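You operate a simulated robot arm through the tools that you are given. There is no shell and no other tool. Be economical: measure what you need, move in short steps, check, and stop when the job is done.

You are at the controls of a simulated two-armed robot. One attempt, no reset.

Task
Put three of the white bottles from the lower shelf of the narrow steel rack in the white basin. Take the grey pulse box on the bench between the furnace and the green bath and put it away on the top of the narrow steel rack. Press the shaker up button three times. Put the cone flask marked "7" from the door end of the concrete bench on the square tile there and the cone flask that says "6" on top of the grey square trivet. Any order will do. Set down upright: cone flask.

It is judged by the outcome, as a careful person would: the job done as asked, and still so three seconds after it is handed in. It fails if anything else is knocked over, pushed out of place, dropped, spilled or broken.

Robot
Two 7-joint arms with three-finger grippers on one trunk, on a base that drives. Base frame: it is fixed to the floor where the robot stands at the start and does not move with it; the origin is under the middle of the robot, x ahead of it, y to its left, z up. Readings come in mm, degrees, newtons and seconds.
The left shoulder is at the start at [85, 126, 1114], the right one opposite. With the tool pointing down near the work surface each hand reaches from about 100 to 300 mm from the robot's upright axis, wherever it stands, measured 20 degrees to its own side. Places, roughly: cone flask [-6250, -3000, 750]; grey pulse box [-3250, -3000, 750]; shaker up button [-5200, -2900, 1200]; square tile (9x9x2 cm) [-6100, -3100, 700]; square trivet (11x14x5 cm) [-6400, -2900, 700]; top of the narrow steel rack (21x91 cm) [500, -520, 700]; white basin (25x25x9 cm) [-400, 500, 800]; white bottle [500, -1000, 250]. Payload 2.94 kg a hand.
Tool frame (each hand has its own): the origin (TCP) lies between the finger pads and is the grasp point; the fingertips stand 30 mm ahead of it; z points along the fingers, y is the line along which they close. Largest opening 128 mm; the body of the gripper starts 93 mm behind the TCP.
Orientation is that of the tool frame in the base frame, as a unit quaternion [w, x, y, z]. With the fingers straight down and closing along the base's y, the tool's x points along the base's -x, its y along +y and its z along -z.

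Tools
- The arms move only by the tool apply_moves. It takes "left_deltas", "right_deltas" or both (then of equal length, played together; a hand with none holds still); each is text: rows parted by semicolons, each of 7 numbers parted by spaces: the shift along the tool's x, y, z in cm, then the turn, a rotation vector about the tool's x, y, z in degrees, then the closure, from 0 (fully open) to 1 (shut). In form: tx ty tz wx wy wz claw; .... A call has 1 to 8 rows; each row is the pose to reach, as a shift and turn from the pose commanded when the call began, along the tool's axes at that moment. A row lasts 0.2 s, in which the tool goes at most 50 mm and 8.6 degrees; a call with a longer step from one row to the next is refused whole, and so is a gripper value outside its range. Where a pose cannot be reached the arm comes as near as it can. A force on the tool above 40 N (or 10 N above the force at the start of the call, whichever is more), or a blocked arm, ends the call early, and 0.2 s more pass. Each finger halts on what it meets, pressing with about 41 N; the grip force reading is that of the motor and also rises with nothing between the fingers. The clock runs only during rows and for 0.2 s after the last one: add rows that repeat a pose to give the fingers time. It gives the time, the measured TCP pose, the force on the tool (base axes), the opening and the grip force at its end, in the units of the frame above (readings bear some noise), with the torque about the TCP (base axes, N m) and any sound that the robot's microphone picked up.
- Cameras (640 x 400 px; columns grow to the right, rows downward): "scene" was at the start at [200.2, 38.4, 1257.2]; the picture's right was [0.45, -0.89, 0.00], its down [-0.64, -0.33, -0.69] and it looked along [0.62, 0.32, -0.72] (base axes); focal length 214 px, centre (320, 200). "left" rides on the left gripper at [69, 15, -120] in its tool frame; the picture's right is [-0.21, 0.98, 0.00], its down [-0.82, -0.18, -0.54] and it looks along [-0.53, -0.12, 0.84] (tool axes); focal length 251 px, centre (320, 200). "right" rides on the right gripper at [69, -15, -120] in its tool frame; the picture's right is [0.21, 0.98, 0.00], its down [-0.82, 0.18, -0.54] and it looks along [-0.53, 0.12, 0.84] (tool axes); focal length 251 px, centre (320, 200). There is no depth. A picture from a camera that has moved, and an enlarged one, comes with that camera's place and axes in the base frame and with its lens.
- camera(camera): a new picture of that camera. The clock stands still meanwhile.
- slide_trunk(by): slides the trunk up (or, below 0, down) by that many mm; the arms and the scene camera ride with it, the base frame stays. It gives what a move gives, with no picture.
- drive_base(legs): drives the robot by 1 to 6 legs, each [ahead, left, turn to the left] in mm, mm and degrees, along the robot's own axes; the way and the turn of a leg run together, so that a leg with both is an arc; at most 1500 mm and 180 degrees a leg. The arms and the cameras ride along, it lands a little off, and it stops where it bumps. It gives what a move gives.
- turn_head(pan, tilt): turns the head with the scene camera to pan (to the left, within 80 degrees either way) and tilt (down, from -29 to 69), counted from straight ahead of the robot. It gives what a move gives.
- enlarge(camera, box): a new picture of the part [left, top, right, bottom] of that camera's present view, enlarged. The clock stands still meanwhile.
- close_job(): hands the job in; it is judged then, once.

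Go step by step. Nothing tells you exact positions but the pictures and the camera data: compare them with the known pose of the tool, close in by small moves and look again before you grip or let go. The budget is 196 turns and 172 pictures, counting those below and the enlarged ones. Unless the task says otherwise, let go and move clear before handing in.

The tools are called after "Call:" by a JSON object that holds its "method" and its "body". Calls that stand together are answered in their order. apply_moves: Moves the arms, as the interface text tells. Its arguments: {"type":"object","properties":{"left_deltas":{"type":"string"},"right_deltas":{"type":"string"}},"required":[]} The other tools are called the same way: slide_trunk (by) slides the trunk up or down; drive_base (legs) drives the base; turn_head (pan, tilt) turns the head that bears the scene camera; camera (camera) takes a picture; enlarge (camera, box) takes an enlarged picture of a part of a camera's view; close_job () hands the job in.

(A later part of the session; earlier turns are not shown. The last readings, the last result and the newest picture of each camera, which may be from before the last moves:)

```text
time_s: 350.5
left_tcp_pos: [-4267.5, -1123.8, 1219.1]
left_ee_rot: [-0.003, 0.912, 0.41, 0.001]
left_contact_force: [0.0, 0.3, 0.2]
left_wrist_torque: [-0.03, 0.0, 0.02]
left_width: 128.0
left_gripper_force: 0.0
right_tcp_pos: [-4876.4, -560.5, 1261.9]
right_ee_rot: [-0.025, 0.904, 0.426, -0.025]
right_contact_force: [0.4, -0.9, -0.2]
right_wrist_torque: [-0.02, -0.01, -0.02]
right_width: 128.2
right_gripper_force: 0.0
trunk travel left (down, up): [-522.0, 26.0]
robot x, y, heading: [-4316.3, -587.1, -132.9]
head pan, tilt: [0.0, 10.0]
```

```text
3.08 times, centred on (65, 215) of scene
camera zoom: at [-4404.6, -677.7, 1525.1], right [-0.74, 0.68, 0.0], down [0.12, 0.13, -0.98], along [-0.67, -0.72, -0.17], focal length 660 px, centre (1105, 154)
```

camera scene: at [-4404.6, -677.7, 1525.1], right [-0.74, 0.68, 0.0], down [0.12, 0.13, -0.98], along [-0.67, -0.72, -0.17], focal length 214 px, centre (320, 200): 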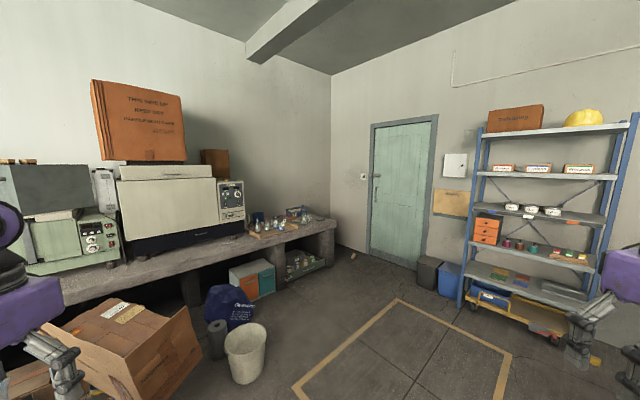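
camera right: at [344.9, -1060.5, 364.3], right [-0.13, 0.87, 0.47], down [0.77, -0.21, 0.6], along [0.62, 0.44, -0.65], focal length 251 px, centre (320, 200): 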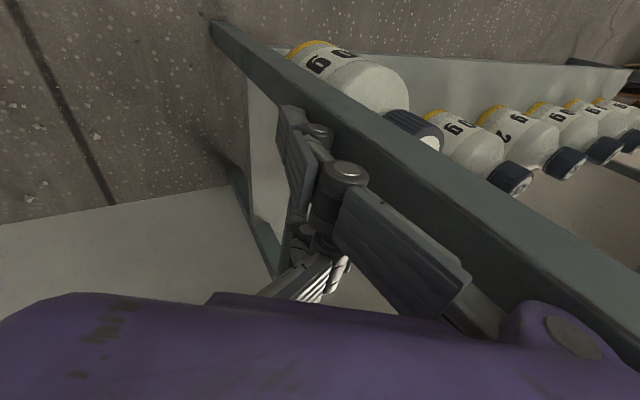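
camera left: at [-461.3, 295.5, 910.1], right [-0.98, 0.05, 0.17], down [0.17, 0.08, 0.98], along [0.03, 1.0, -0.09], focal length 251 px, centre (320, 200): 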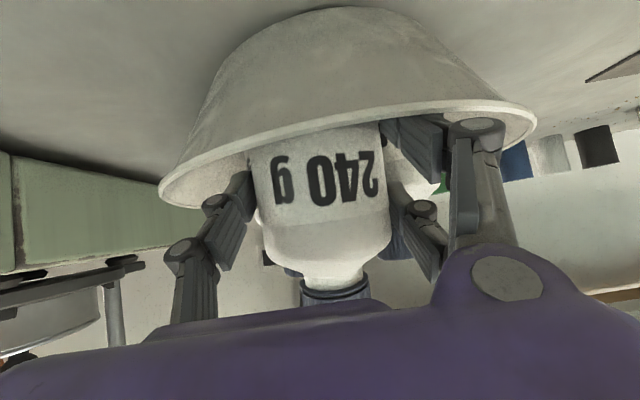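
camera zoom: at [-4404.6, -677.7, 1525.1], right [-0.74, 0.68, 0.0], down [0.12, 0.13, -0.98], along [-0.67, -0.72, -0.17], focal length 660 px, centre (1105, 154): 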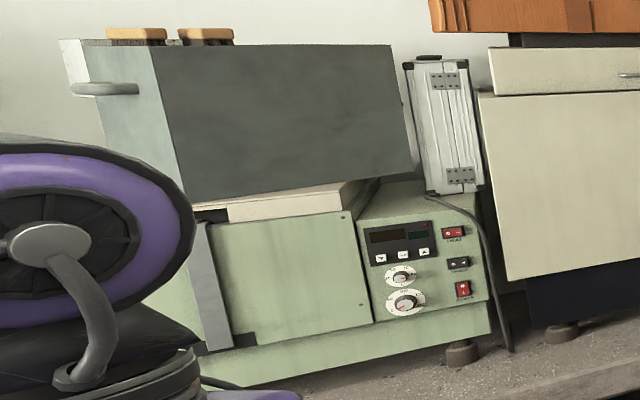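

The white incubator-shaker with a panel is at x≈−5200; flasks are at the bench's door end. Drive there.

Call:
{"method": "drive_base", "body": {"legs": [[0, 0, 43], [0, -1000, 0], [0, -850, 0], [1200, 0, 0]]}}

Call:
{"method": "turn_head", "body": {"pan": 0, "tilt": 35}}

Call:
{"method": "camera", "body": {"camera": "scene"}}

```text
time_s: 374.8
left_tcp_pos: [-5691.5, -2183.1, 1218.6]
left_ee_rot: [-0.001, 0.683, 0.73, 0.0]
left_contact_force: [0.1, 0.1, 0.4]
left_wrist_torque: [0.01, -0.02, -0.01]
left_width: 128.2
left_gripper_force: 0.0
right_tcp_pos: [-6521.0, -2222.5, 1261.8]
right_ee_rot: [-0.014, 0.669, 0.742, -0.034]
right_contact_force: [-0.1, -0.7, 1.3]
right_wrist_torque: [0.0, 0.02, 0.0]
right_width: 127.9
right_gripper_force: 0.1
trunk travel left (down, up): [-522.0, 26.0]
robot x, y, heading: [-6111.4, -1844.5, -87.1]
head pan, tilt: [0.0, 10.0]
```

```text
time_s: 375.7
left_tcp_pos: [-5691.9, -2184.1, 1218.6]
left_ee_rot: [-0.002, 0.683, 0.731, -0.001]
left_contact_force: [-0.3, 0.1, 0.1]
left_wrist_torque: [0.0, 0.0, -0.01]
left_width: 128.1
left_gripper_force: 0.0
right_tcp_pos: [-6521.9, -2222.7, 1263.4]
right_ee_rot: [-0.014, 0.669, 0.742, -0.033]
right_contact_force: [-0.6, -0.8, 0.3]
right_wrist_torque: [-0.01, -0.01, 0.01]
right_width: 128.0
right_gripper_force: 0.0
trunk travel left (down, up): [-522.0, 26.0]
robot x, y, heading: [-6109.8, -1843.0, -87.0]
head pan, tilt: [0.0, 35.0]
```

```text
51 pictures are left
camera scene: at [-6106.3, -1963.2, 1485.1], right [-1.0, -0.05, 0.0], down [-0.03, 0.57, -0.82], along [0.04, -0.82, -0.57], focal length 214 px, centre (320, 200)
```

scene: 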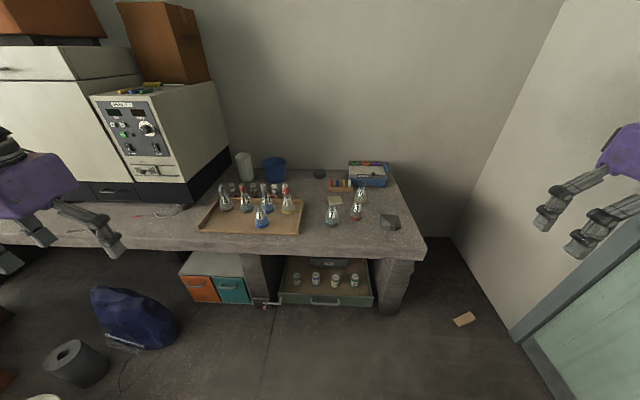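

Call:
{"method": "enlarge", "body": {"camera": "scene", "box": [290, 150, 430, 260]}}

Call:
{"method": "enlarge", "body": {"camera": "scene", "box": [80, 70, 240, 200]}}

```text
3.64 times, centred on (360, 205) of scene
camera zoom: at [-6106.3, -1963.2, 1485.1], right [-1.0, -0.05, 0.0], down [-0.03, 0.57, -0.82], along [0.04, -0.82, -0.57], focal length 780 px, centre (174, 182)
```

zoom: 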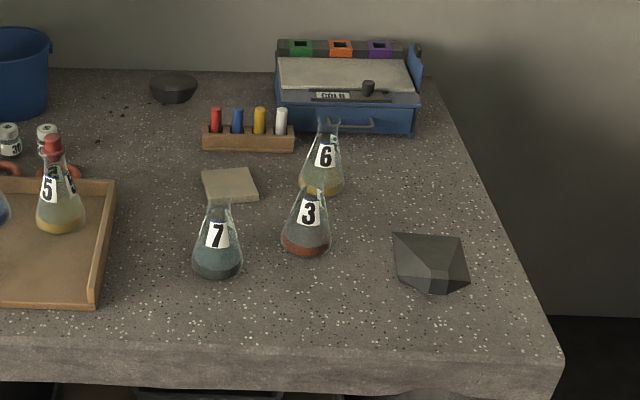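

```text
3.08 times, centred on (160, 135) of scene
camera zoom: at [-6106.3, -1963.2, 1485.1], right [-1.0, -0.05, 0.0], down [-0.03, 0.57, -0.82], along [0.04, -0.82, -0.57], focal length 660 px, centre (812, 400)
```

zoom: 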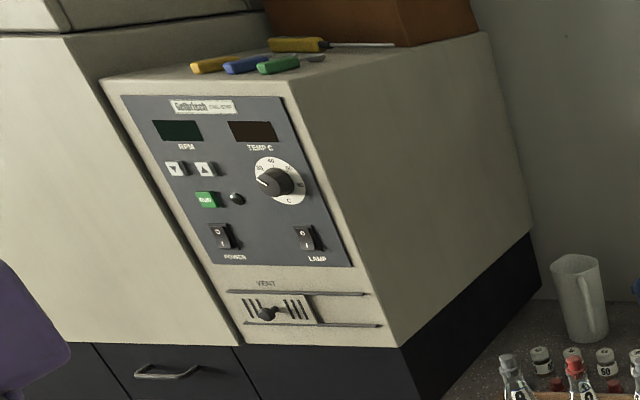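

Flasks 7, 3 and 6, the tile and the dark trivet are located (bench top z≈700, front y≈−2700). I'll test the tool-down reach of the left arm at bench height in free space.

Call:
{"method": "slide_trunk", "body": {"by": -400}}

Call:
{"method": "apply_moves", "body": {"left_deltas": "-4 -2 0 0 0 0 0; -8 -4 0 0 0 0 0; -12 -6 0 0 0 0 0; -16 -8 0 0 0 0 0; -20 -10 0 0 0 0 0; -24 -12 0 0 0 0 0; -28 -14 0 0 0 0 0; -32 -16 0 0 0 0 0"}}

Call:
{"method": "apply_moves", "body": {"left_deltas": "0 0 1.5 0 0 0 0; -2 0 3 0 0 0 0; -4 0 4 0 0 0 0; -6 0 4 0 0 0 0; -8 0 4 0 0 0 0"}}

```text
time_s: 379.5
left_tcp_pos: [-5692.7, -2184.0, 819.1]
left_ee_rot: [-0.002, 0.682, 0.731, -0.001]
left_contact_force: [0.1, -0.1, 0.1]
left_wrist_torque: [-0.02, -0.01, 0.0]
left_width: 128.2
left_gripper_force: 0.2
right_tcp_pos: [-6521.0, -2222.1, 862.8]
right_ee_rot: [-0.014, 0.669, 0.742, -0.034]
right_contact_force: [0.2, 0.7, 0.8]
right_wrist_torque: [-0.04, 0.0, -0.02]
right_width: 128.0
right_gripper_force: 0.0
trunk travel left (down, up): [-122.0, 426.0]
robot x, y, heading: [-6111.1, -1840.0, -87.3]
head pan, tilt: [0.0, 35.0]
```

```text
time_s: 381.3
left_tcp_pos: [-5830.3, -2513.9, 818.6]
left_ee_rot: [-0.002, 0.683, 0.731, 0.001]
left_contact_force: [0.2, 0.0, 0.0]
left_wrist_torque: [0.01, 0.01, -0.01]
left_width: 127.6
left_gripper_force: 0.0
right_tcp_pos: [-6521.2, -2223.1, 862.3]
right_ee_rot: [-0.014, 0.669, 0.743, -0.033]
right_contact_force: [0.1, -0.3, 0.7]
right_wrist_torque: [0.06, -0.03, 0.0]
right_width: 128.0
right_gripper_force: 0.1
trunk travel left (down, up): [-122.0, 426.0]
robot x, y, heading: [-6113.1, -1841.1, -87.1]
head pan, tilt: [0.0, 35.0]
```

```text
time_s: 382.5
left_tcp_pos: [-5823.3, -2592.6, 777.7]
left_ee_rot: [-0.002, 0.683, 0.731, -0.001]
left_contact_force: [-0.9, -0.7, -0.7]
left_wrist_torque: [-0.04, 0.01, -0.02]
left_width: 128.0
left_gripper_force: 0.1
right_tcp_pos: [-6519.5, -2221.6, 862.0]
right_ee_rot: [-0.013, 0.669, 0.742, -0.034]
right_contact_force: [-0.2, 0.7, 0.2]
right_wrist_torque: [0.0, 0.01, 0.0]
right_width: 127.9
right_gripper_force: 0.1
trunk travel left (down, up): [-122.0, 426.0]
robot x, y, heading: [-6112.7, -1841.7, -87.2]
head pan, tilt: [0.0, 35.0]
```

Tool-down reach of 765 mm works. Raise 90 mm, then move over flask 7.

Call:
{"method": "slide_trunk", "body": {"by": 95}}

Call:
{"method": "drive_base", "body": {"legs": [[0, -320, 0], [230, 0, 0]]}}

Call:
{"method": "camera", "body": {"camera": "left"}}

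Call:
{"method": "camera", "body": {"camera": "scene"}}

```text
time_s: 383.8
left_tcp_pos: [-5825.1, -2592.6, 872.8]
left_ee_rot: [-0.003, 0.683, 0.731, 0.0]
left_contact_force: [-0.1, -0.5, -0.8]
left_wrist_torque: [-0.04, -0.03, 0.0]
left_width: 128.2
left_gripper_force: 0.1
right_tcp_pos: [-6520.8, -2223.1, 957.3]
right_ee_rot: [-0.014, 0.669, 0.742, -0.033]
right_contact_force: [0.2, 0.4, -0.4]
right_wrist_torque: [-0.01, -0.01, 0.01]
right_width: 127.8
right_gripper_force: 0.0
trunk travel left (down, up): [-217.0, 331.0]
robot x, y, heading: [-6112.7, -1844.3, -87.1]
head pan, tilt: [0.0, 35.0]
```

```text
time_s: 388.6
left_tcp_pos: [-6134.0, -2840.2, 873.0]
left_ee_rot: [-0.002, 0.683, 0.731, 0.0]
left_contact_force: [0.0, 0.1, -1.5]
left_wrist_torque: [0.0, 0.0, 0.01]
left_width: 128.1
left_gripper_force: 0.0
right_tcp_pos: [-6829.3, -2469.7, 956.7]
right_ee_rot: [-0.014, 0.669, 0.743, -0.033]
right_contact_force: [-0.3, -0.3, -0.7]
right_wrist_torque: [0.04, 0.0, 0.01]
right_width: 128.1
right_gripper_force: 0.0
trunk travel left (down, up): [-217.0, 331.0]
robot x, y, heading: [-6424.3, -2089.7, -87.1]
head pan, tilt: [0.0, 35.0]
```

```text
48 pictures are left
camera left: at [-6122.7, -2769.4, 993.3], right [0.99, -0.15, 0.0], down [-0.12, -0.83, 0.54], along [-0.08, -0.53, -0.84], focal length 251 px, centre (320, 200)
```

left: 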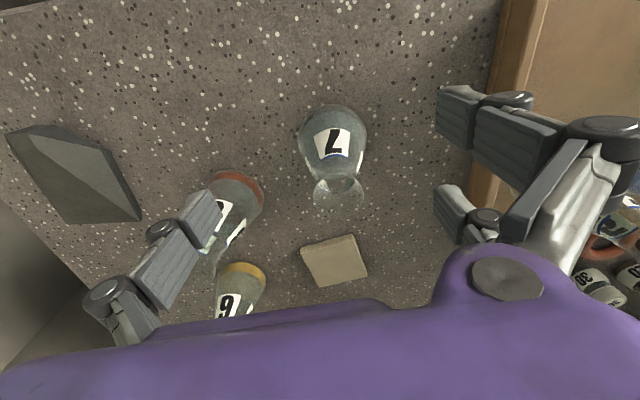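

```text
47 pictures are left
camera scene: at [-6408.9, -2336.6, 1159.2], right [-1.0, -0.05, 0.0], down [-0.03, 0.57, -0.82], along [0.04, -0.82, -0.57], focal length 214 px, centre (320, 200)
```

scene: 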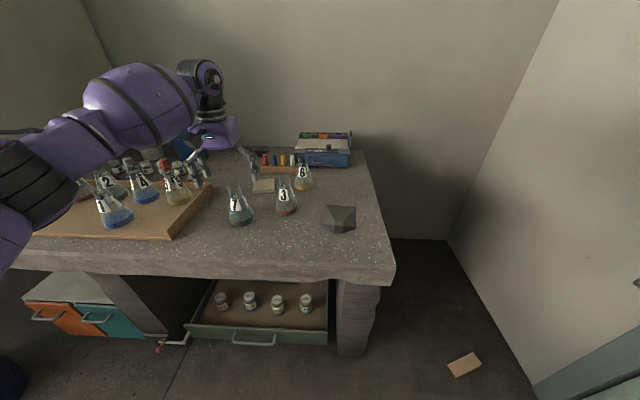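

Flask 7's axis ≈ (−6123, −2873). Align, set the opening, lower partway and check.

Call:
{"method": "drive_base", "body": {"legs": [[32, 9, 0]]}}

Call:
{"method": "apply_moves", "body": {"left_deltas": "0 0 0 0 0 0 0.1; 0 0 0 0 0 0 0.2; 0 0 0 0 0 0 0.2"}}

Call:
{"method": "slide_trunk", "body": {"by": -70}}

Call:
{"method": "camera", "body": {"camera": "left"}}

```text
time_s: 389.4
left_tcp_pos: [-6122.6, -2870.7, 873.4]
left_ee_rot: [-0.003, 0.683, 0.731, -0.001]
left_contact_force: [0.4, -0.3, -0.8]
left_wrist_torque: [0.05, -0.02, 0.03]
left_width: 128.0
left_gripper_force: 0.1
right_tcp_pos: [-6819.5, -2501.9, 956.8]
right_ee_rot: [-0.015, 0.669, 0.743, -0.033]
right_contact_force: [-0.6, -0.3, -0.4]
right_wrist_torque: [0.04, 0.01, 0.0]
right_width: 127.9
right_gripper_force: 0.0
trunk travel left (down, up): [-217.0, 331.0]
robot x, y, heading: [-6409.1, -2118.9, -87.3]
head pan, tilt: [0.0, 35.0]
```

```text
time_s: 390.2
left_tcp_pos: [-6123.3, -2871.5, 873.8]
left_ee_rot: [-0.003, 0.682, 0.731, 0.0]
left_contact_force: [0.4, -0.2, -1.0]
left_wrist_torque: [-0.01, 0.01, -0.01]
left_width: 102.3
left_gripper_force: 0.1
right_tcp_pos: [-6818.2, -2500.8, 957.9]
right_ee_rot: [-0.013, 0.669, 0.742, -0.033]
right_contact_force: [-0.3, 0.6, -0.3]
right_wrist_torque: [-0.02, 0.03, 0.05]
right_width: 127.8
right_gripper_force: 0.0
trunk travel left (down, up): [-217.0, 331.0]
robot x, y, heading: [-6410.8, -2122.1, -87.0]
head pan, tilt: [0.0, 35.0]
```

```text
time_s: 391.3
left_tcp_pos: [-6123.1, -2870.0, 804.4]
left_ee_rot: [-0.001, 0.683, 0.73, -0.001]
left_contact_force: [0.4, -0.5, -0.2]
left_wrist_torque: [-0.05, 0.01, -0.01]
left_width: 102.2
left_gripper_force: 0.2
right_tcp_pos: [-6819.8, -2499.3, 889.2]
right_ee_rot: [-0.014, 0.669, 0.742, -0.034]
right_contact_force: [0.2, 0.4, 0.6]
right_wrist_torque: [-0.02, -0.02, 0.0]
right_width: 127.8
right_gripper_force: 0.1
trunk travel left (down, up): [-147.0, 401.0]
robot x, y, heading: [-6411.4, -2123.2, -87.0]
head pan, tilt: [0.0, 35.0]
```

```text
46 pictures are left
camera left: at [-6112.1, -2799.5, 924.7], right [0.99, -0.15, 0.0], down [-0.12, -0.83, 0.54], along [-0.08, -0.53, -0.84], focal length 251 px, centre (320, 200)
```

left: 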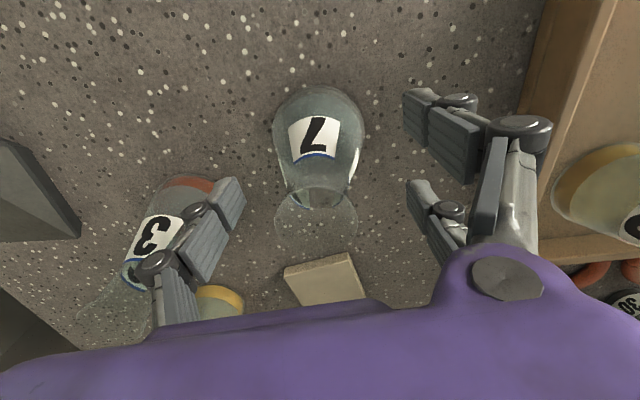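

Aligned. Lower to z≈742 and close gently.

Call:
{"method": "slide_trunk", "body": {"by": -60}}

Call:
{"method": "apply_moves", "body": {"left_deltas": "0 0 0 0 0 0 0.3; 0 0 0 0 0 0 0.4; 0 0 0 0 0 0 0.55; 0 0 0 0 0 0 0.7; 0 0 0 0 0 0 0.8; 0 0 0 0 0 0 0.8"}}

Call:
{"method": "camera", "body": {"camera": "left"}}

```text
time_s: 392.3
left_tcp_pos: [-6123.8, -2870.7, 743.2]
left_ee_rot: [-0.002, 0.683, 0.731, 0.0]
left_contact_force: [0.2, 0.0, 0.5]
left_wrist_torque: [0.0, 0.0, 0.0]
left_width: 102.0
left_gripper_force: 0.0
right_tcp_pos: [-6819.3, -2501.1, 827.2]
right_ee_rot: [-0.014, 0.669, 0.742, -0.033]
right_contact_force: [0.1, 0.2, -0.3]
right_wrist_torque: [0.0, 0.03, 0.03]
right_width: 128.0
right_gripper_force: 0.0
trunk travel left (down, up): [-87.0, 461.0]
robot x, y, heading: [-6410.5, -2123.3, -87.1]
head pan, tilt: [0.0, 35.0]
```

```text
time_s: 393.7
left_tcp_pos: [-6123.7, -2870.8, 743.3]
left_ee_rot: [-0.001, 0.682, 0.731, -0.001]
left_contact_force: [-1.6, -1.3, 5.3]
left_wrist_torque: [0.08, -0.07, 0.0]
left_width: 71.6
left_gripper_force: 41.2
right_tcp_pos: [-6818.9, -2500.3, 827.2]
right_ee_rot: [-0.014, 0.669, 0.743, -0.033]
right_contact_force: [-0.1, 0.6, -0.6]
right_wrist_torque: [-0.03, 0.05, -0.03]
right_width: 128.0
right_gripper_force: 0.2
trunk travel left (down, up): [-87.0, 461.0]
robot x, y, heading: [-6412.5, -2121.0, -86.9]
head pan, tilt: [0.0, 35.0]
```

```text
45 pictures are left
camera left: at [-6112.5, -2799.9, 864.2], right [0.99, -0.15, 0.0], down [-0.12, -0.83, 0.54], along [-0.08, -0.53, -0.84], focal length 251 px, centre (320, 200)
```

left: 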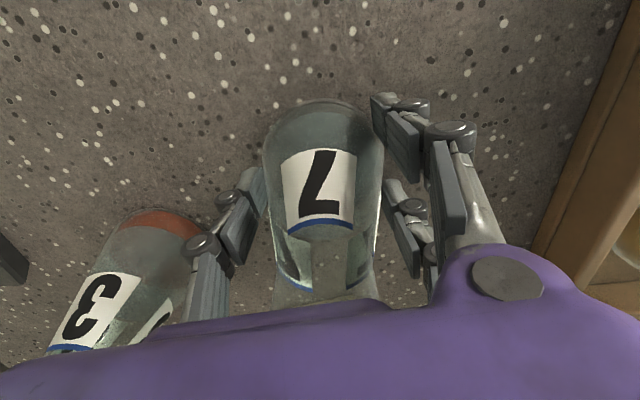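

Gripped at 72 mm. Lift a little and check.

Call:
{"method": "slide_trunk", "body": {"by": 20}}

Call:
{"method": "slide_trunk", "body": {"by": 30}}

Call:
{"method": "camera", "body": {"camera": "left"}}

```text
time_s: 394.4
left_tcp_pos: [-6123.1, -2870.7, 761.2]
left_ee_rot: [-0.003, 0.683, 0.731, 0.0]
left_contact_force: [0.3, -0.8, -2.5]
left_wrist_torque: [0.02, 0.04, -0.02]
left_width: 71.0
left_gripper_force: 41.0
right_tcp_pos: [-6819.8, -2500.8, 846.8]
right_ee_rot: [-0.014, 0.669, 0.742, -0.032]
right_contact_force: [0.3, 0.0, -0.9]
right_wrist_torque: [0.03, -0.03, 0.02]
right_width: 128.0
right_gripper_force: 0.0
trunk travel left (down, up): [-107.0, 441.0]
robot x, y, heading: [-6408.4, -2123.2, -87.2]
head pan, tilt: [0.0, 35.0]
```

```text
time_s: 395.1
left_tcp_pos: [-6122.9, -2871.5, 791.6]
left_ee_rot: [-0.004, 0.682, 0.731, 0.001]
left_contact_force: [-0.3, -0.3, -3.5]
left_wrist_torque: [0.01, 0.02, -0.03]
left_width: 71.1
left_gripper_force: 40.9
right_tcp_pos: [-6818.9, -2501.4, 876.2]
right_ee_rot: [-0.014, 0.669, 0.742, -0.033]
right_contact_force: [0.5, -0.2, 0.2]
right_wrist_torque: [0.04, -0.03, 0.02]
right_width: 128.0
right_gripper_force: 0.0
trunk travel left (down, up): [-137.0, 411.0]
robot x, y, heading: [-6410.3, -2117.3, -87.2]
head pan, tilt: [0.0, 35.0]
```

```text
44 pictures are left
camera left: at [-6112.0, -2800.9, 912.3], right [0.99, -0.15, 0.0], down [-0.12, -0.83, 0.54], along [-0.08, -0.53, -0.84], focal length 251 px, centre (320, 200)
```

left: 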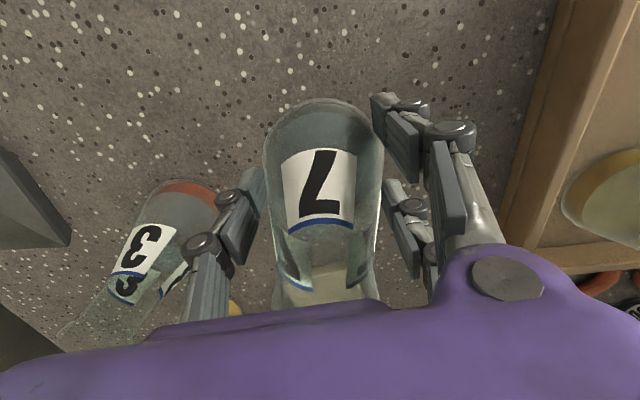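

Held upright. Move over the tile (≈(−6144, −3056)).

Call:
{"method": "drive_base", "body": {"legs": [[150, -25, 0]]}}

Call:
{"method": "camera", "body": {"camera": "left"}}

Call:
{"method": "enlarge", "body": {"camera": "scene", "box": [120, 100, 380, 280]}}

```text
time_s: 396.5
left_tcp_pos: [-6141.9, -3019.7, 792.0]
left_ee_rot: [-0.003, 0.683, 0.731, 0.001]
left_contact_force: [0.1, 0.4, -3.3]
left_wrist_torque: [0.02, -0.01, 0.04]
left_width: 71.2
left_gripper_force: 41.2
right_tcp_pos: [-6837.3, -2649.6, 876.6]
right_ee_rot: [-0.014, 0.668, 0.743, -0.033]
right_contact_force: [-0.3, 0.4, 0.2]
right_wrist_torque: [0.02, 0.01, 0.02]
right_width: 127.7
right_gripper_force: 0.1
trunk travel left (down, up): [-137.0, 411.0]
robot x, y, heading: [-6434.3, -2269.5, -87.2]
head pan, tilt: [0.0, 35.0]
```

```text
43 pictures are left
camera left: at [-6129.7, -2949.6, 912.9], right [0.99, -0.15, 0.0], down [-0.12, -0.83, 0.54], along [-0.08, -0.53, -0.84], focal length 251 px, centre (320, 200)
```

left: 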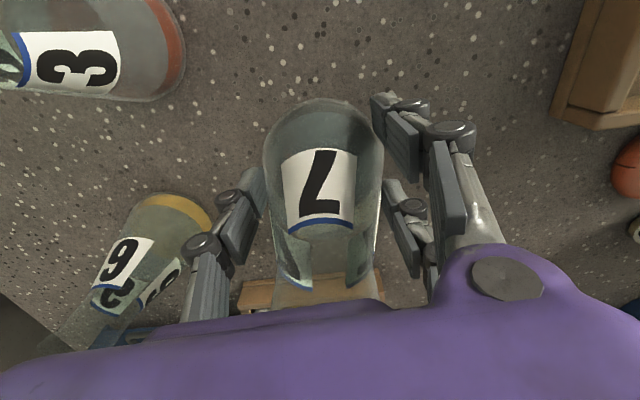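

```text
2.22 times, centred on (250, 190) of scene
camera zoom: at [-6414.3, -2547.8, 1066.7], right [-1.0, -0.05, 0.0], down [-0.03, 0.57, -0.82], along [0.04, -0.82, -0.57], focal length 477 px, centre (476, 222)
```

zoom: 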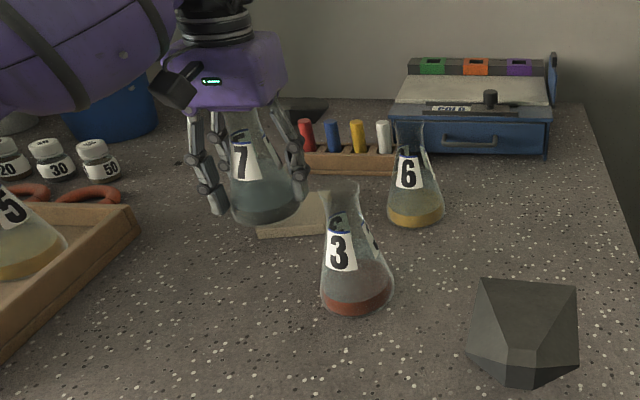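

Call:
{"method": "enlarge", "body": {"camera": "scene", "box": [190, 150, 290, 230]}}

```text
5.00 times, centred on (240, 190) of scene
camera zoom: at [-6414.3, -2547.8, 1066.7], right [-1.0, -0.05, 0.0], down [-0.03, 0.57, -0.82], along [0.04, -0.82, -0.57], focal length 1072 px, centre (720, 250)
```

zoom: 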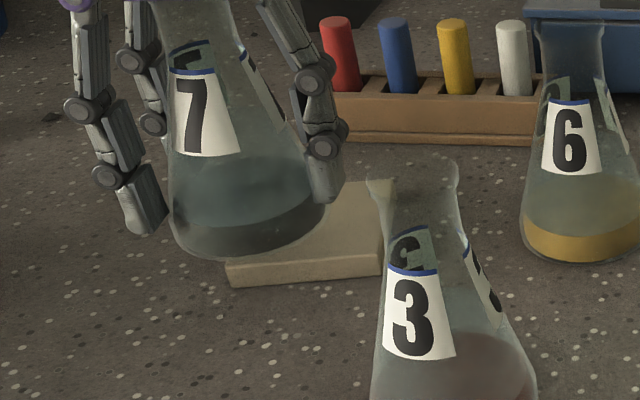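

Tile centre ≈ (−6144, −3057). Move the last 37 mm and lower onto it.

Call:
{"method": "drive_base", "body": {"legs": [[37, -4, 0]]}}

Call:
{"method": "slide_trunk", "body": {"by": -20}}

Call:
{"method": "enlarge", "body": {"camera": "scene", "box": [190, 140, 290, 220]}}

```text
time_s: 397.4
left_tcp_pos: [-6144.4, -3057.9, 792.1]
left_ee_rot: [-0.003, 0.684, 0.73, 0.0]
left_contact_force: [-0.3, -1.2, -3.1]
left_wrist_torque: [0.01, -0.04, 0.03]
left_width: 71.1
left_gripper_force: 40.9
right_tcp_pos: [-6839.4, -2686.5, 877.6]
right_ee_rot: [-0.014, 0.67, 0.742, -0.033]
right_contact_force: [-0.8, -0.1, 0.5]
right_wrist_torque: [0.04, -0.03, 0.02]
right_width: 128.1
right_gripper_force: 0.0
trunk travel left (down, up): [-137.0, 411.0]
robot x, y, heading: [-6435.5, -2308.6, -87.6]
head pan, tilt: [0.0, 35.0]
```

```text
time_s: 398.0
left_tcp_pos: [-6144.8, -3056.5, 774.0]
left_ee_rot: [-0.002, 0.683, 0.731, -0.001]
left_contact_force: [0.0, 0.3, -2.8]
left_wrist_torque: [-0.01, 0.0, -0.01]
left_width: 71.1
left_gripper_force: 41.0
right_tcp_pos: [-6839.9, -2685.9, 857.9]
right_ee_rot: [-0.014, 0.67, 0.742, -0.034]
right_contact_force: [-0.1, 0.4, -0.3]
right_wrist_torque: [-0.04, -0.02, -0.01]
right_width: 127.8
right_gripper_force: 0.0
trunk travel left (down, up): [-117.0, 431.0]
robot x, y, heading: [-6432.5, -2307.5, -87.2]
head pan, tilt: [0.0, 35.0]
```

```text
5.00 times, centred on (240, 180) of scene
camera zoom: at [-6416.3, -2591.0, 1043.6], right [-1.0, -0.05, 0.0], down [-0.03, 0.57, -0.82], along [0.04, -0.82, -0.57], focal length 1072 px, centre (720, 300)
```

zoom: 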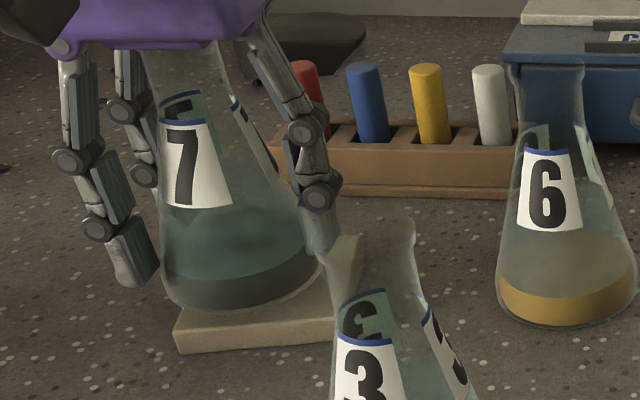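

The flask is slightly off the tile's centre: shift 15 mm right and 10 mm further, then lower.

Call:
{"method": "drive_base", "body": {"legs": [[9, -15, 0]]}}

Call:
{"method": "enlarge", "body": {"camera": "scene", "box": [190, 140, 290, 220]}}

```text
time_s: 398.9
left_tcp_pos: [-6158.3, -3066.0, 772.5]
left_ee_rot: [-0.003, 0.683, 0.731, 0.001]
left_contact_force: [-0.7, 0.5, -2.9]
left_wrist_torque: [0.01, 0.0, 0.0]
left_width: 70.9
left_gripper_force: 41.0
right_tcp_pos: [-6854.1, -2695.0, 857.0]
right_ee_rot: [-0.015, 0.67, 0.742, -0.033]
right_contact_force: [-0.1, 0.0, -0.7]
right_wrist_torque: [0.04, -0.03, -0.07]
right_width: 127.9
right_gripper_force: 0.1
trunk travel left (down, up): [-117.0, 431.0]
robot x, y, heading: [-6442.6, -2316.1, -87.1]
head pan, tilt: [0.0, 35.0]
```

```text
5.00 times, centred on (240, 180) of scene
camera zoom: at [-6431.2, -2601.9, 1043.3], right [-1.0, -0.05, 0.0], down [-0.03, 0.57, -0.82], along [0.04, -0.82, -0.57], focal length 1072 px, centre (720, 300)
```

zoom: 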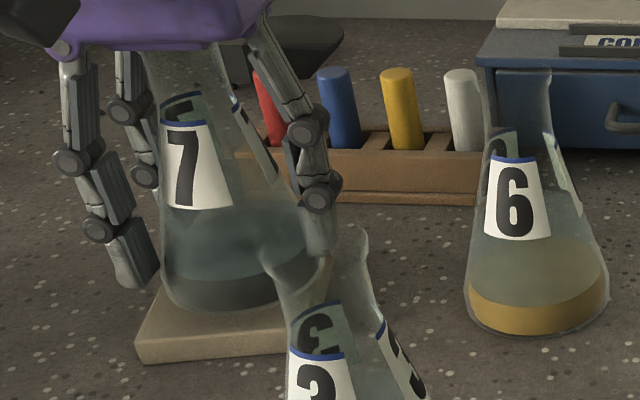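

Call:
{"method": "drive_base", "body": {"legs": [[8, 0, 0]]}}

Call:
{"method": "slide_trunk", "body": {"by": -8}}

Call:
{"method": "slide_trunk", "body": {"by": -4}}

Call:
{"method": "enlarge", "body": {"camera": "scene", "box": [190, 140, 290, 220]}}

```text
time_s: 399.6
left_tcp_pos: [-6156.2, -3075.4, 771.9]
left_ee_rot: [-0.002, 0.683, 0.731, 0.0]
left_contact_force: [-0.1, -0.1, -3.0]
left_wrist_torque: [0.02, 0.02, -0.03]
left_width: 71.0
left_gripper_force: 41.2
right_tcp_pos: [-6852.5, -2704.7, 857.9]
right_ee_rot: [-0.014, 0.67, 0.741, -0.033]
right_contact_force: [0.0, -0.6, -0.4]
right_wrist_torque: [0.01, 0.02, 0.02]
right_width: 128.0
right_gripper_force: 0.0
trunk travel left (down, up): [-117.0, 431.0]
robot x, y, heading: [-6445.6, -2321.7, -87.3]
head pan, tilt: [0.0, 35.0]
```

```text
time_s: 400.2
left_tcp_pos: [-6157.5, -3074.0, 765.5]
left_ee_rot: [-0.002, 0.683, 0.731, 0.0]
left_contact_force: [0.4, 0.6, -2.0]
left_wrist_torque: [-0.02, -0.01, -0.02]
left_width: 71.0
left_gripper_force: 40.5
right_tcp_pos: [-6853.0, -2703.6, 849.9]
right_ee_rot: [-0.014, 0.67, 0.742, -0.033]
right_contact_force: [-0.2, -0.2, 0.5]
right_wrist_torque: [-0.03, -0.01, 0.03]
right_width: 128.1
right_gripper_force: 0.1
trunk travel left (down, up): [-109.0, 439.0]
robot x, y, heading: [-6444.8, -2323.9, -87.3]
head pan, tilt: [0.0, 35.0]
```

```text
time_s: 400.7
left_tcp_pos: [-6157.1, -3074.6, 761.1]
left_ee_rot: [-0.003, 0.683, 0.73, -0.001]
left_contact_force: [-0.4, 0.4, -2.0]
left_wrist_torque: [0.0, 0.01, 0.01]
left_width: 70.8
left_gripper_force: 41.3
right_tcp_pos: [-6853.4, -2703.1, 845.3]
right_ee_rot: [-0.014, 0.669, 0.743, -0.033]
right_contact_force: [0.1, -0.6, 0.2]
right_wrist_torque: [0.01, 0.01, -0.04]
right_width: 128.0
right_gripper_force: 0.0
trunk travel left (down, up): [-105.0, 443.0]
robot x, y, heading: [-6444.7, -2322.0, -87.0]
head pan, tilt: [0.0, 35.0]
```

```text
5.00 times, centred on (240, 180) of scene
camera zoom: at [-6430.1, -2614.4, 1029.4], right [-1.0, -0.05, 0.0], down [-0.03, 0.57, -0.82], along [0.04, -0.82, -0.57], focal length 1072 px, centre (720, 300)
```

zoom: 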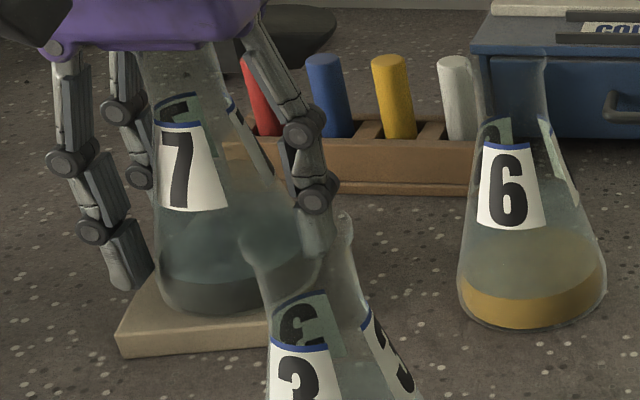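

Call:
{"method": "drive_base", "body": {"legs": [[3, 5, 0]]}}

Call:
{"method": "slide_trunk", "body": {"by": -3}}

Call:
{"method": "slide_trunk", "body": {"by": -3}}

Call:
{"method": "slide_trunk", "body": {"by": -2}}

```text
time_s: 401.4
left_tcp_pos: [-6153.4, -3076.1, 760.4]
left_ee_rot: [-0.003, 0.682, 0.731, 0.0]
left_contact_force: [0.1, 0.1, -2.3]
left_wrist_torque: [-0.03, 0.06, 0.01]
left_width: 71.0
left_gripper_force: 40.5
right_tcp_pos: [-6848.2, -2707.3, 845.3]
right_ee_rot: [-0.014, 0.67, 0.742, -0.033]
right_contact_force: [-0.3, -0.8, 0.0]
right_wrist_torque: [-0.01, 0.03, -0.02]
right_width: 127.8
right_gripper_force: 0.1
trunk travel left (down, up): [-105.0, 443.0]
robot x, y, heading: [-6440.3, -2325.6, -87.4]
head pan, tilt: [0.0, 35.0]
```

```text
time_s: 401.9
left_tcp_pos: [-6152.4, -3075.8, 760.5]
left_ee_rot: [0.0, 0.683, 0.73, -0.002]
left_contact_force: [3.3, -4.6, 15.6]
left_wrist_torque: [0.35, -0.25, -0.1]
left_width: 71.1
left_gripper_force: 41.1
right_tcp_pos: [-6849.2, -2705.7, 842.4]
right_ee_rot: [-0.014, 0.669, 0.742, -0.033]
right_contact_force: [1.1, -0.6, -0.8]
right_wrist_torque: [-0.03, -0.04, 0.02]
right_width: 128.1
right_gripper_force: 0.1
trunk travel left (down, up): [-102.0, 446.0]
robot x, y, heading: [-6437.5, -2327.9, -87.2]
head pan, tilt: [0.0, 35.0]
```

```text
time_s: 402.5
left_tcp_pos: [-6153.1, -3076.7, 760.0]
left_ee_rot: [0.0, 0.684, 0.73, -0.004]
left_contact_force: [6.8, -10.4, 37.6]
left_wrist_torque: [0.22, -0.21, -0.04]
left_width: 71.2
left_gripper_force: 40.5
right_tcp_pos: [-6848.2, -2704.4, 839.8]
right_ee_rot: [-0.013, 0.669, 0.742, -0.034]
right_contact_force: [0.9, 0.0, -0.1]
right_wrist_torque: [0.0, 0.01, 0.03]
right_width: 127.9
right_gripper_force: 0.0
trunk travel left (down, up): [-99.0, 449.0]
robot x, y, heading: [-6441.2, -2325.2, -87.2]
head pan, tilt: [0.0, 35.0]
```

```text
time_s: 403.0
left_tcp_pos: [-6152.8, -3075.2, 759.9]
left_ee_rot: [0.001, 0.683, 0.731, -0.004]
left_contact_force: [9.7, -9.4, 43.2]
left_wrist_torque: [-0.26, -0.47, 0.09]
left_width: 71.3
left_gripper_force: 40.1
right_tcp_pos: [-6849.6, -2703.9, 839.0]
right_ee_rot: [-0.013, 0.669, 0.743, -0.034]
right_contact_force: [-0.4, -0.4, -0.2]
right_wrist_torque: [0.02, 0.02, -0.03]
right_width: 128.1
right_gripper_force: 0.0
trunk travel left (down, up): [-97.0, 451.0]
robot x, y, heading: [-6438.6, -2327.1, -87.4]
head pan, tilt: [0.0, 35.0]
```

Firm contact with the tile. Relieve the pressure, open, and check.

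Call:
{"method": "slide_trunk", "body": {"by": 7}}

Call:
{"method": "apply_moves", "body": {"left_deltas": "0 0 0 0 0 0 0.42; 0 0 0 0 0 0 0.38; 0 0 0 0 0 0 0.33; 0 0 0 0 0 0 0.28; 0 0 0 0 0 0 0.22; 0 0 0 0 0 0 0.22"}}

Call:
{"method": "slide_trunk", "body": {"by": 120}}

Call:
{"method": "camera", "body": {"camera": "left"}}

Call:
{"method": "enlarge", "body": {"camera": "scene", "box": [180, 130, 420, 300]}}

```text
time_s: 403.6
left_tcp_pos: [-6154.9, -3075.1, 760.2]
left_ee_rot: [-0.003, 0.684, 0.729, 0.0]
left_contact_force: [3.3, -2.0, 17.2]
left_wrist_torque: [-0.78, -0.08, 0.14]
left_width: 71.2
left_gripper_force: 41.3
right_tcp_pos: [-6847.6, -2705.8, 843.8]
right_ee_rot: [-0.013, 0.67, 0.742, -0.034]
right_contact_force: [0.5, 0.1, 0.2]
right_wrist_torque: [0.02, 0.02, -0.07]
right_width: 127.8
right_gripper_force: 0.0
trunk travel left (down, up): [-104.0, 444.0]
robot x, y, heading: [-6440.8, -2324.1, -87.3]
head pan, tilt: [0.0, 35.0]
```

```text
time_s: 404.9
left_tcp_pos: [-6151.9, -3077.4, 759.3]
left_ee_rot: [-0.003, 0.683, 0.73, -0.001]
left_contact_force: [1.0, 0.2, 0.4]
left_wrist_torque: [0.04, 0.0, -0.03]
left_width: 100.1
left_gripper_force: 0.2
right_tcp_pos: [-6848.4, -2706.4, 843.0]
right_ee_rot: [-0.013, 0.67, 0.742, -0.034]
right_contact_force: [-0.4, -0.7, -0.2]
right_wrist_torque: [0.0, 0.03, 0.0]
right_width: 127.9
right_gripper_force: 0.1
trunk travel left (down, up): [-104.0, 444.0]
robot x, y, heading: [-6437.0, -2323.0, -87.2]
head pan, tilt: [0.0, 35.0]
```

```text
time_s: 406.4
left_tcp_pos: [-6153.9, -3076.4, 878.4]
left_ee_rot: [-0.004, 0.683, 0.73, 0.0]
left_contact_force: [0.3, -0.9, 0.0]
left_wrist_torque: [0.03, -0.05, -0.03]
left_width: 99.9
left_gripper_force: 0.0
right_tcp_pos: [-6848.3, -2706.2, 963.9]
right_ee_rot: [-0.014, 0.67, 0.742, -0.033]
right_contact_force: [0.1, 0.0, 0.5]
right_wrist_torque: [0.05, -0.04, -0.01]
right_width: 127.8
right_gripper_force: 0.0
trunk travel left (down, up): [-224.0, 324.0]
robot x, y, heading: [-6441.0, -2325.0, -87.3]
head pan, tilt: [0.0, 35.0]
```

```text
37 pictures are left
camera left: at [-6141.5, -3006.5, 999.4], right [0.99, -0.15, 0.0], down [-0.12, -0.83, 0.54], along [-0.08, -0.53, -0.84], focal length 251 px, centre (320, 200)
```

left: 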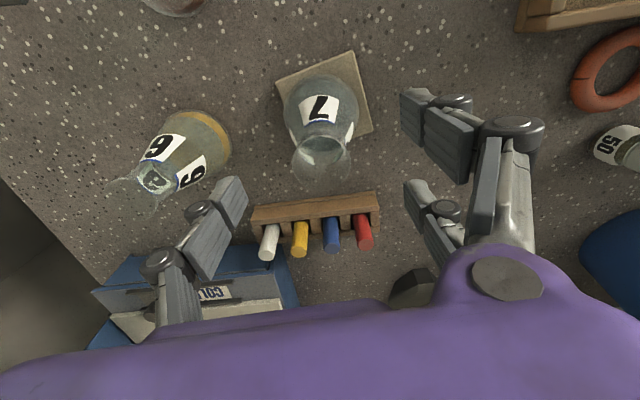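

```text
2.35 times, centred on (300, 215) of scene
camera zoom: at [-6427.4, -2571.1, 1166.8], right [-1.0, -0.05, 0.0], down [-0.03, 0.57, -0.82], along [0.04, -0.82, -0.57], focal length 505 px, centre (367, 165)
```

zoom: 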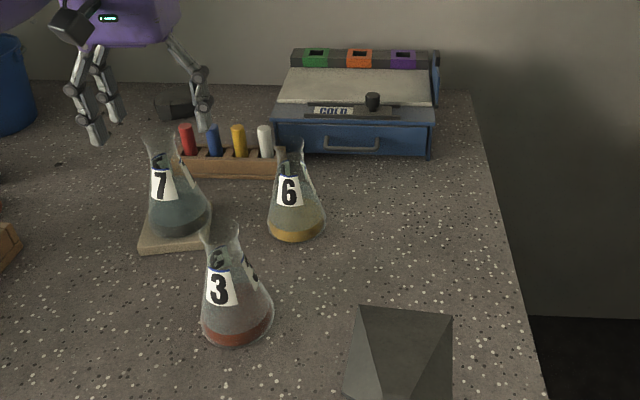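

Flask 7 stands on the tile. Now shift the left hand 15 cm to the robot's right at this height, over flask 6.

Call:
{"method": "apply_moves", "body": {"left_deltas": "0 -2.5 0 0 0 0 0.2; 0 -5 0 0 0 0 0.2; 0 -7.5 0 0 0 0 0.2; 0 -10 0 0 0 0 0.2; 0 -12.5 0 0 0 0 0.2; 0 -14.5 0 0 0 0 0.2; 0 -14.5 0 0 0 0 0.2"}}

Call:
{"method": "camera", "body": {"camera": "left"}}

```text
time_s: 408.1
left_tcp_pos: [-6298.3, -3085.8, 879.3]
left_ee_rot: [-0.002, 0.682, 0.731, 0.0]
left_contact_force: [-0.3, 0.2, 0.8]
left_wrist_torque: [-0.05, 0.01, -0.01]
left_width: 102.7
left_gripper_force: 0.2
right_tcp_pos: [-6847.9, -2706.3, 964.7]
right_ee_rot: [-0.014, 0.669, 0.742, -0.033]
right_contact_force: [-0.4, -0.7, 0.1]
right_wrist_torque: [-0.04, 0.02, 0.0]
right_width: 128.0
right_gripper_force: 0.0
trunk travel left (down, up): [-224.0, 324.0]
robot x, y, heading: [-6436.5, -2326.4, -87.3]
head pan, tilt: [0.0, 35.0]
```

```text
35 pictures are left
camera left: at [-6286.9, -3015.5, 999.5], right [0.99, -0.15, 0.0], down [-0.12, -0.83, 0.54], along [-0.08, -0.53, -0.84], focal length 251 px, centre (320, 200)
```

left: 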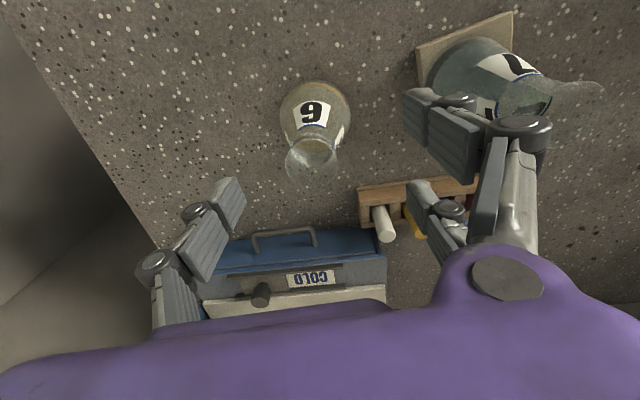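

Flask 6 is almost exactly under the hand. Nudge, lower and grip.

Call:
{"method": "drive_base", "body": {"legs": [[3, -4, 0]]}}

Call:
{"method": "slide_trunk", "body": {"by": -75}}

Call:
{"method": "camera", "body": {"camera": "left"}}

```text
time_s: 408.8
left_tcp_pos: [-6301.2, -3088.5, 878.7]
left_ee_rot: [-0.002, 0.683, 0.731, 0.0]
left_contact_force: [0.3, 0.1, 0.1]
left_wrist_torque: [0.02, -0.01, -0.01]
left_width: 102.5
left_gripper_force: 0.1
right_tcp_pos: [-6851.1, -2708.2, 965.4]
right_ee_rot: [-0.013, 0.669, 0.742, -0.034]
right_contact_force: [0.0, -0.2, -0.3]
right_wrist_torque: [0.01, -0.03, 0.02]
right_width: 127.8
right_gripper_force: 0.1
trunk travel left (down, up): [-224.0, 324.0]
robot x, y, heading: [-6441.8, -2327.5, -87.2]
head pan, tilt: [0.0, 35.0]
```

```text
time_s: 409.9
left_tcp_pos: [-6301.3, -3088.5, 805.6]
left_ee_rot: [-0.002, 0.683, 0.731, -0.001]
left_contact_force: [0.0, -0.2, -0.4]
left_wrist_torque: [-0.02, 0.0, 0.0]
left_width: 102.6
left_gripper_force: 0.2
right_tcp_pos: [-6852.0, -2709.6, 889.7]
right_ee_rot: [-0.014, 0.67, 0.742, -0.033]
right_contact_force: [0.4, 0.4, 0.6]
right_wrist_torque: [-0.01, -0.02, -0.04]
right_width: 127.9
right_gripper_force: 0.0
trunk travel left (down, up): [-149.0, 399.0]
robot x, y, heading: [-6444.8, -2328.0, -87.2]
head pan, tilt: [0.0, 35.0]
```

```text
34 pictures are left
camera left: at [-6290.5, -3018.0, 925.7], right [0.99, -0.15, 0.0], down [-0.12, -0.83, 0.54], along [-0.08, -0.53, -0.84], focal length 251 px, centre (320, 200)
```

left: 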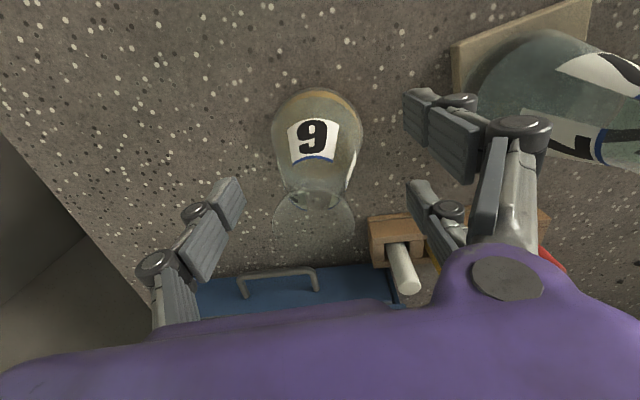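

Call:
{"method": "slide_trunk", "body": {"by": -62}}

Call:
{"method": "apply_moves", "body": {"left_deltas": "0 0 0 0 0 0 0.3; 0 0 0 0 0 0 0.4; 0 0 0 0 0 0 0.55; 0 0 0 0 0 0 0.7; 0 0 0 0 0 0 0.8; 0 0 0 0 0 0 0.8"}}

Call:
{"method": "slide_trunk", "body": {"by": 20}}

Call:
{"method": "slide_trunk", "body": {"by": 110}}

Call:
{"method": "camera", "body": {"camera": "left"}}

```text
time_s: 410.9
left_tcp_pos: [-6302.0, -3087.9, 745.0]
left_ee_rot: [-0.002, 0.683, 0.73, 0.0]
left_contact_force: [0.6, -2.3, 4.8]
left_wrist_torque: [0.13, 0.03, 0.0]
left_width: 102.4
left_gripper_force: 0.1
right_tcp_pos: [-6851.7, -2709.0, 827.1]
right_ee_rot: [-0.014, 0.669, 0.742, -0.034]
right_contact_force: [-0.7, 0.1, -1.2]
right_wrist_torque: [-0.02, 0.01, 0.02]
right_width: 127.8
right_gripper_force: 0.1
trunk travel left (down, up): [-87.0, 461.0]
robot x, y, heading: [-6440.6, -2329.5, -87.4]
head pan, tilt: [0.0, 35.0]
```

```text
time_s: 412.3
left_tcp_pos: [-6302.3, -3088.6, 742.5]
left_ee_rot: [-0.002, 0.683, 0.73, 0.0]
left_contact_force: [-2.5, 0.8, 2.8]
left_wrist_torque: [-0.01, 0.27, -0.03]
left_width: 72.0
left_gripper_force: 40.6
right_tcp_pos: [-6852.5, -2709.5, 827.2]
right_ee_rot: [-0.014, 0.67, 0.742, -0.034]
right_contact_force: [0.3, -0.6, 0.1]
right_wrist_torque: [-0.01, -0.02, 0.0]
right_width: 128.2
right_gripper_force: 0.0
trunk travel left (down, up): [-87.0, 461.0]
robot x, y, heading: [-6443.8, -2330.2, -87.1]
head pan, tilt: [0.0, 35.0]
```

```text
time_s: 413.0
left_tcp_pos: [-6301.4, -3090.2, 760.3]
left_ee_rot: [-0.003, 0.683, 0.731, 0.001]
left_contact_force: [0.2, -0.1, -2.3]
left_wrist_torque: [0.04, 0.0, -0.01]
left_width: 70.7
left_gripper_force: 40.8
right_tcp_pos: [-6852.4, -2710.2, 847.5]
right_ee_rot: [-0.014, 0.669, 0.743, -0.033]
right_contact_force: [0.2, 0.3, 0.4]
right_wrist_torque: [0.03, 0.0, 0.0]
right_width: 127.8
right_gripper_force: 0.0
trunk travel left (down, up): [-107.0, 441.0]
robot x, y, heading: [-6447.6, -2330.9, -87.4]
head pan, tilt: [0.0, 35.0]
```

```text
time_s: 414.4
left_tcp_pos: [-6303.1, -3090.2, 870.9]
left_ee_rot: [-0.003, 0.683, 0.731, 0.001]
left_contact_force: [0.7, -0.4, -3.2]
left_wrist_torque: [-0.02, -0.01, 0.03]
left_width: 70.4
left_gripper_force: 41.0
right_tcp_pos: [-6852.1, -2710.5, 957.4]
right_ee_rot: [-0.014, 0.669, 0.742, -0.032]
right_contact_force: [-1.0, -0.2, -0.1]
right_wrist_torque: [0.03, 0.02, -0.04]
right_width: 128.0
right_gripper_force: 0.0
trunk travel left (down, up): [-217.0, 331.0]
robot x, y, heading: [-6442.3, -2330.6, -87.1]
head pan, tilt: [0.0, 35.0]
```

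```text
33 pictures are left
camera left: at [-6290.5, -3019.4, 991.4], right [0.99, -0.15, 0.0], down [-0.12, -0.83, 0.54], along [-0.08, -0.53, -0.84], focal length 251 px, centre (320, 200)
```

left: 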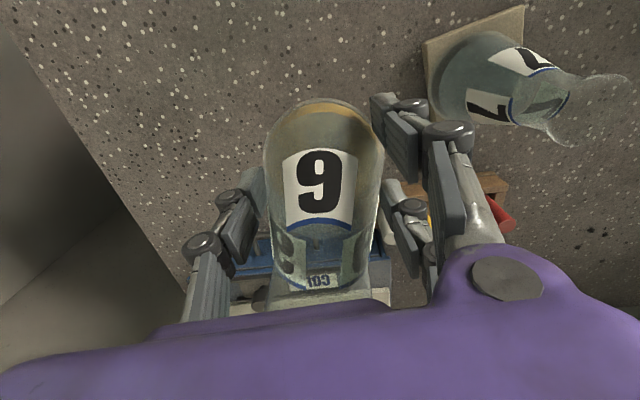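

Flask 6 is held high. Move toward the trivet and look at its shape.

Call:
{"method": "drive_base", "body": {"legs": [[-200, -126, 0]]}}

Call:
{"method": "camera", "body": {"camera": "scene"}}

Call:
{"method": "camera", "body": {"camera": "left"}}

```text
time_s: 416.2
left_tcp_pos: [-6435.1, -2898.5, 873.1]
left_ee_rot: [-0.002, 0.683, 0.731, 0.0]
left_contact_force: [0.0, -0.6, -2.5]
left_wrist_torque: [-0.03, -0.03, -0.03]
left_width: 70.4
left_gripper_force: 41.3
right_tcp_pos: [-6986.3, -2518.9, 957.8]
right_ee_rot: [-0.013, 0.669, 0.742, -0.034]
right_contact_force: [0.0, 1.0, -0.3]
right_wrist_torque: [-0.03, -0.04, 0.02]
right_width: 128.0
right_gripper_force: 0.2
trunk travel left (down, up): [-217.0, 331.0]
robot x, y, heading: [-6575.8, -2138.5, -87.0]
head pan, tilt: [0.0, 35.0]
```

```text
32 pictures are left
camera scene: at [-6565.1, -2385.1, 1159.3], right [-1.0, -0.05, 0.0], down [-0.03, 0.57, -0.82], along [0.04, -0.82, -0.57], focal length 214 px, centre (320, 200)
```

scene: 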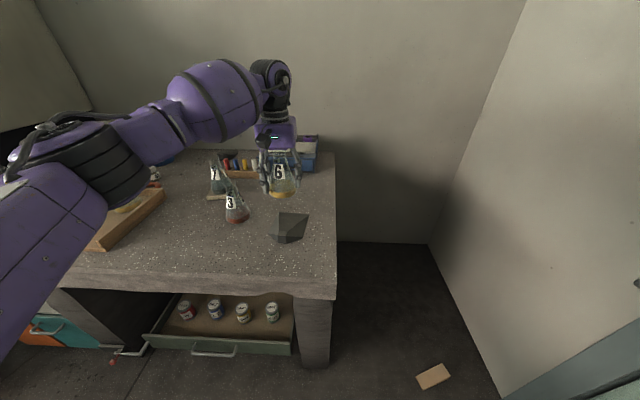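

```text
31 pictures are left
camera left: at [-6424.3, -2827.5, 992.8], right [0.99, -0.15, 0.0], down [-0.12, -0.83, 0.54], along [-0.08, -0.53, -0.84], focal length 251 px, centre (320, 200)
```

left: 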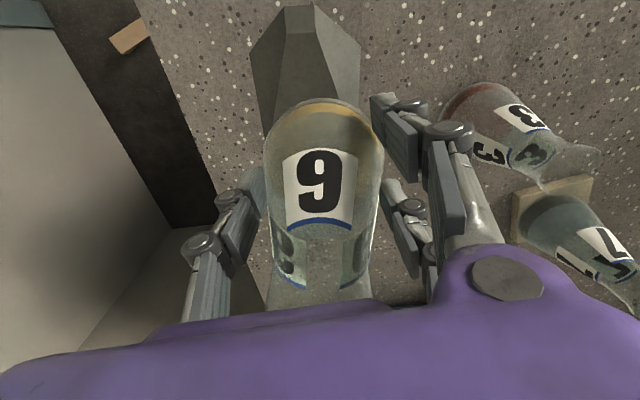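

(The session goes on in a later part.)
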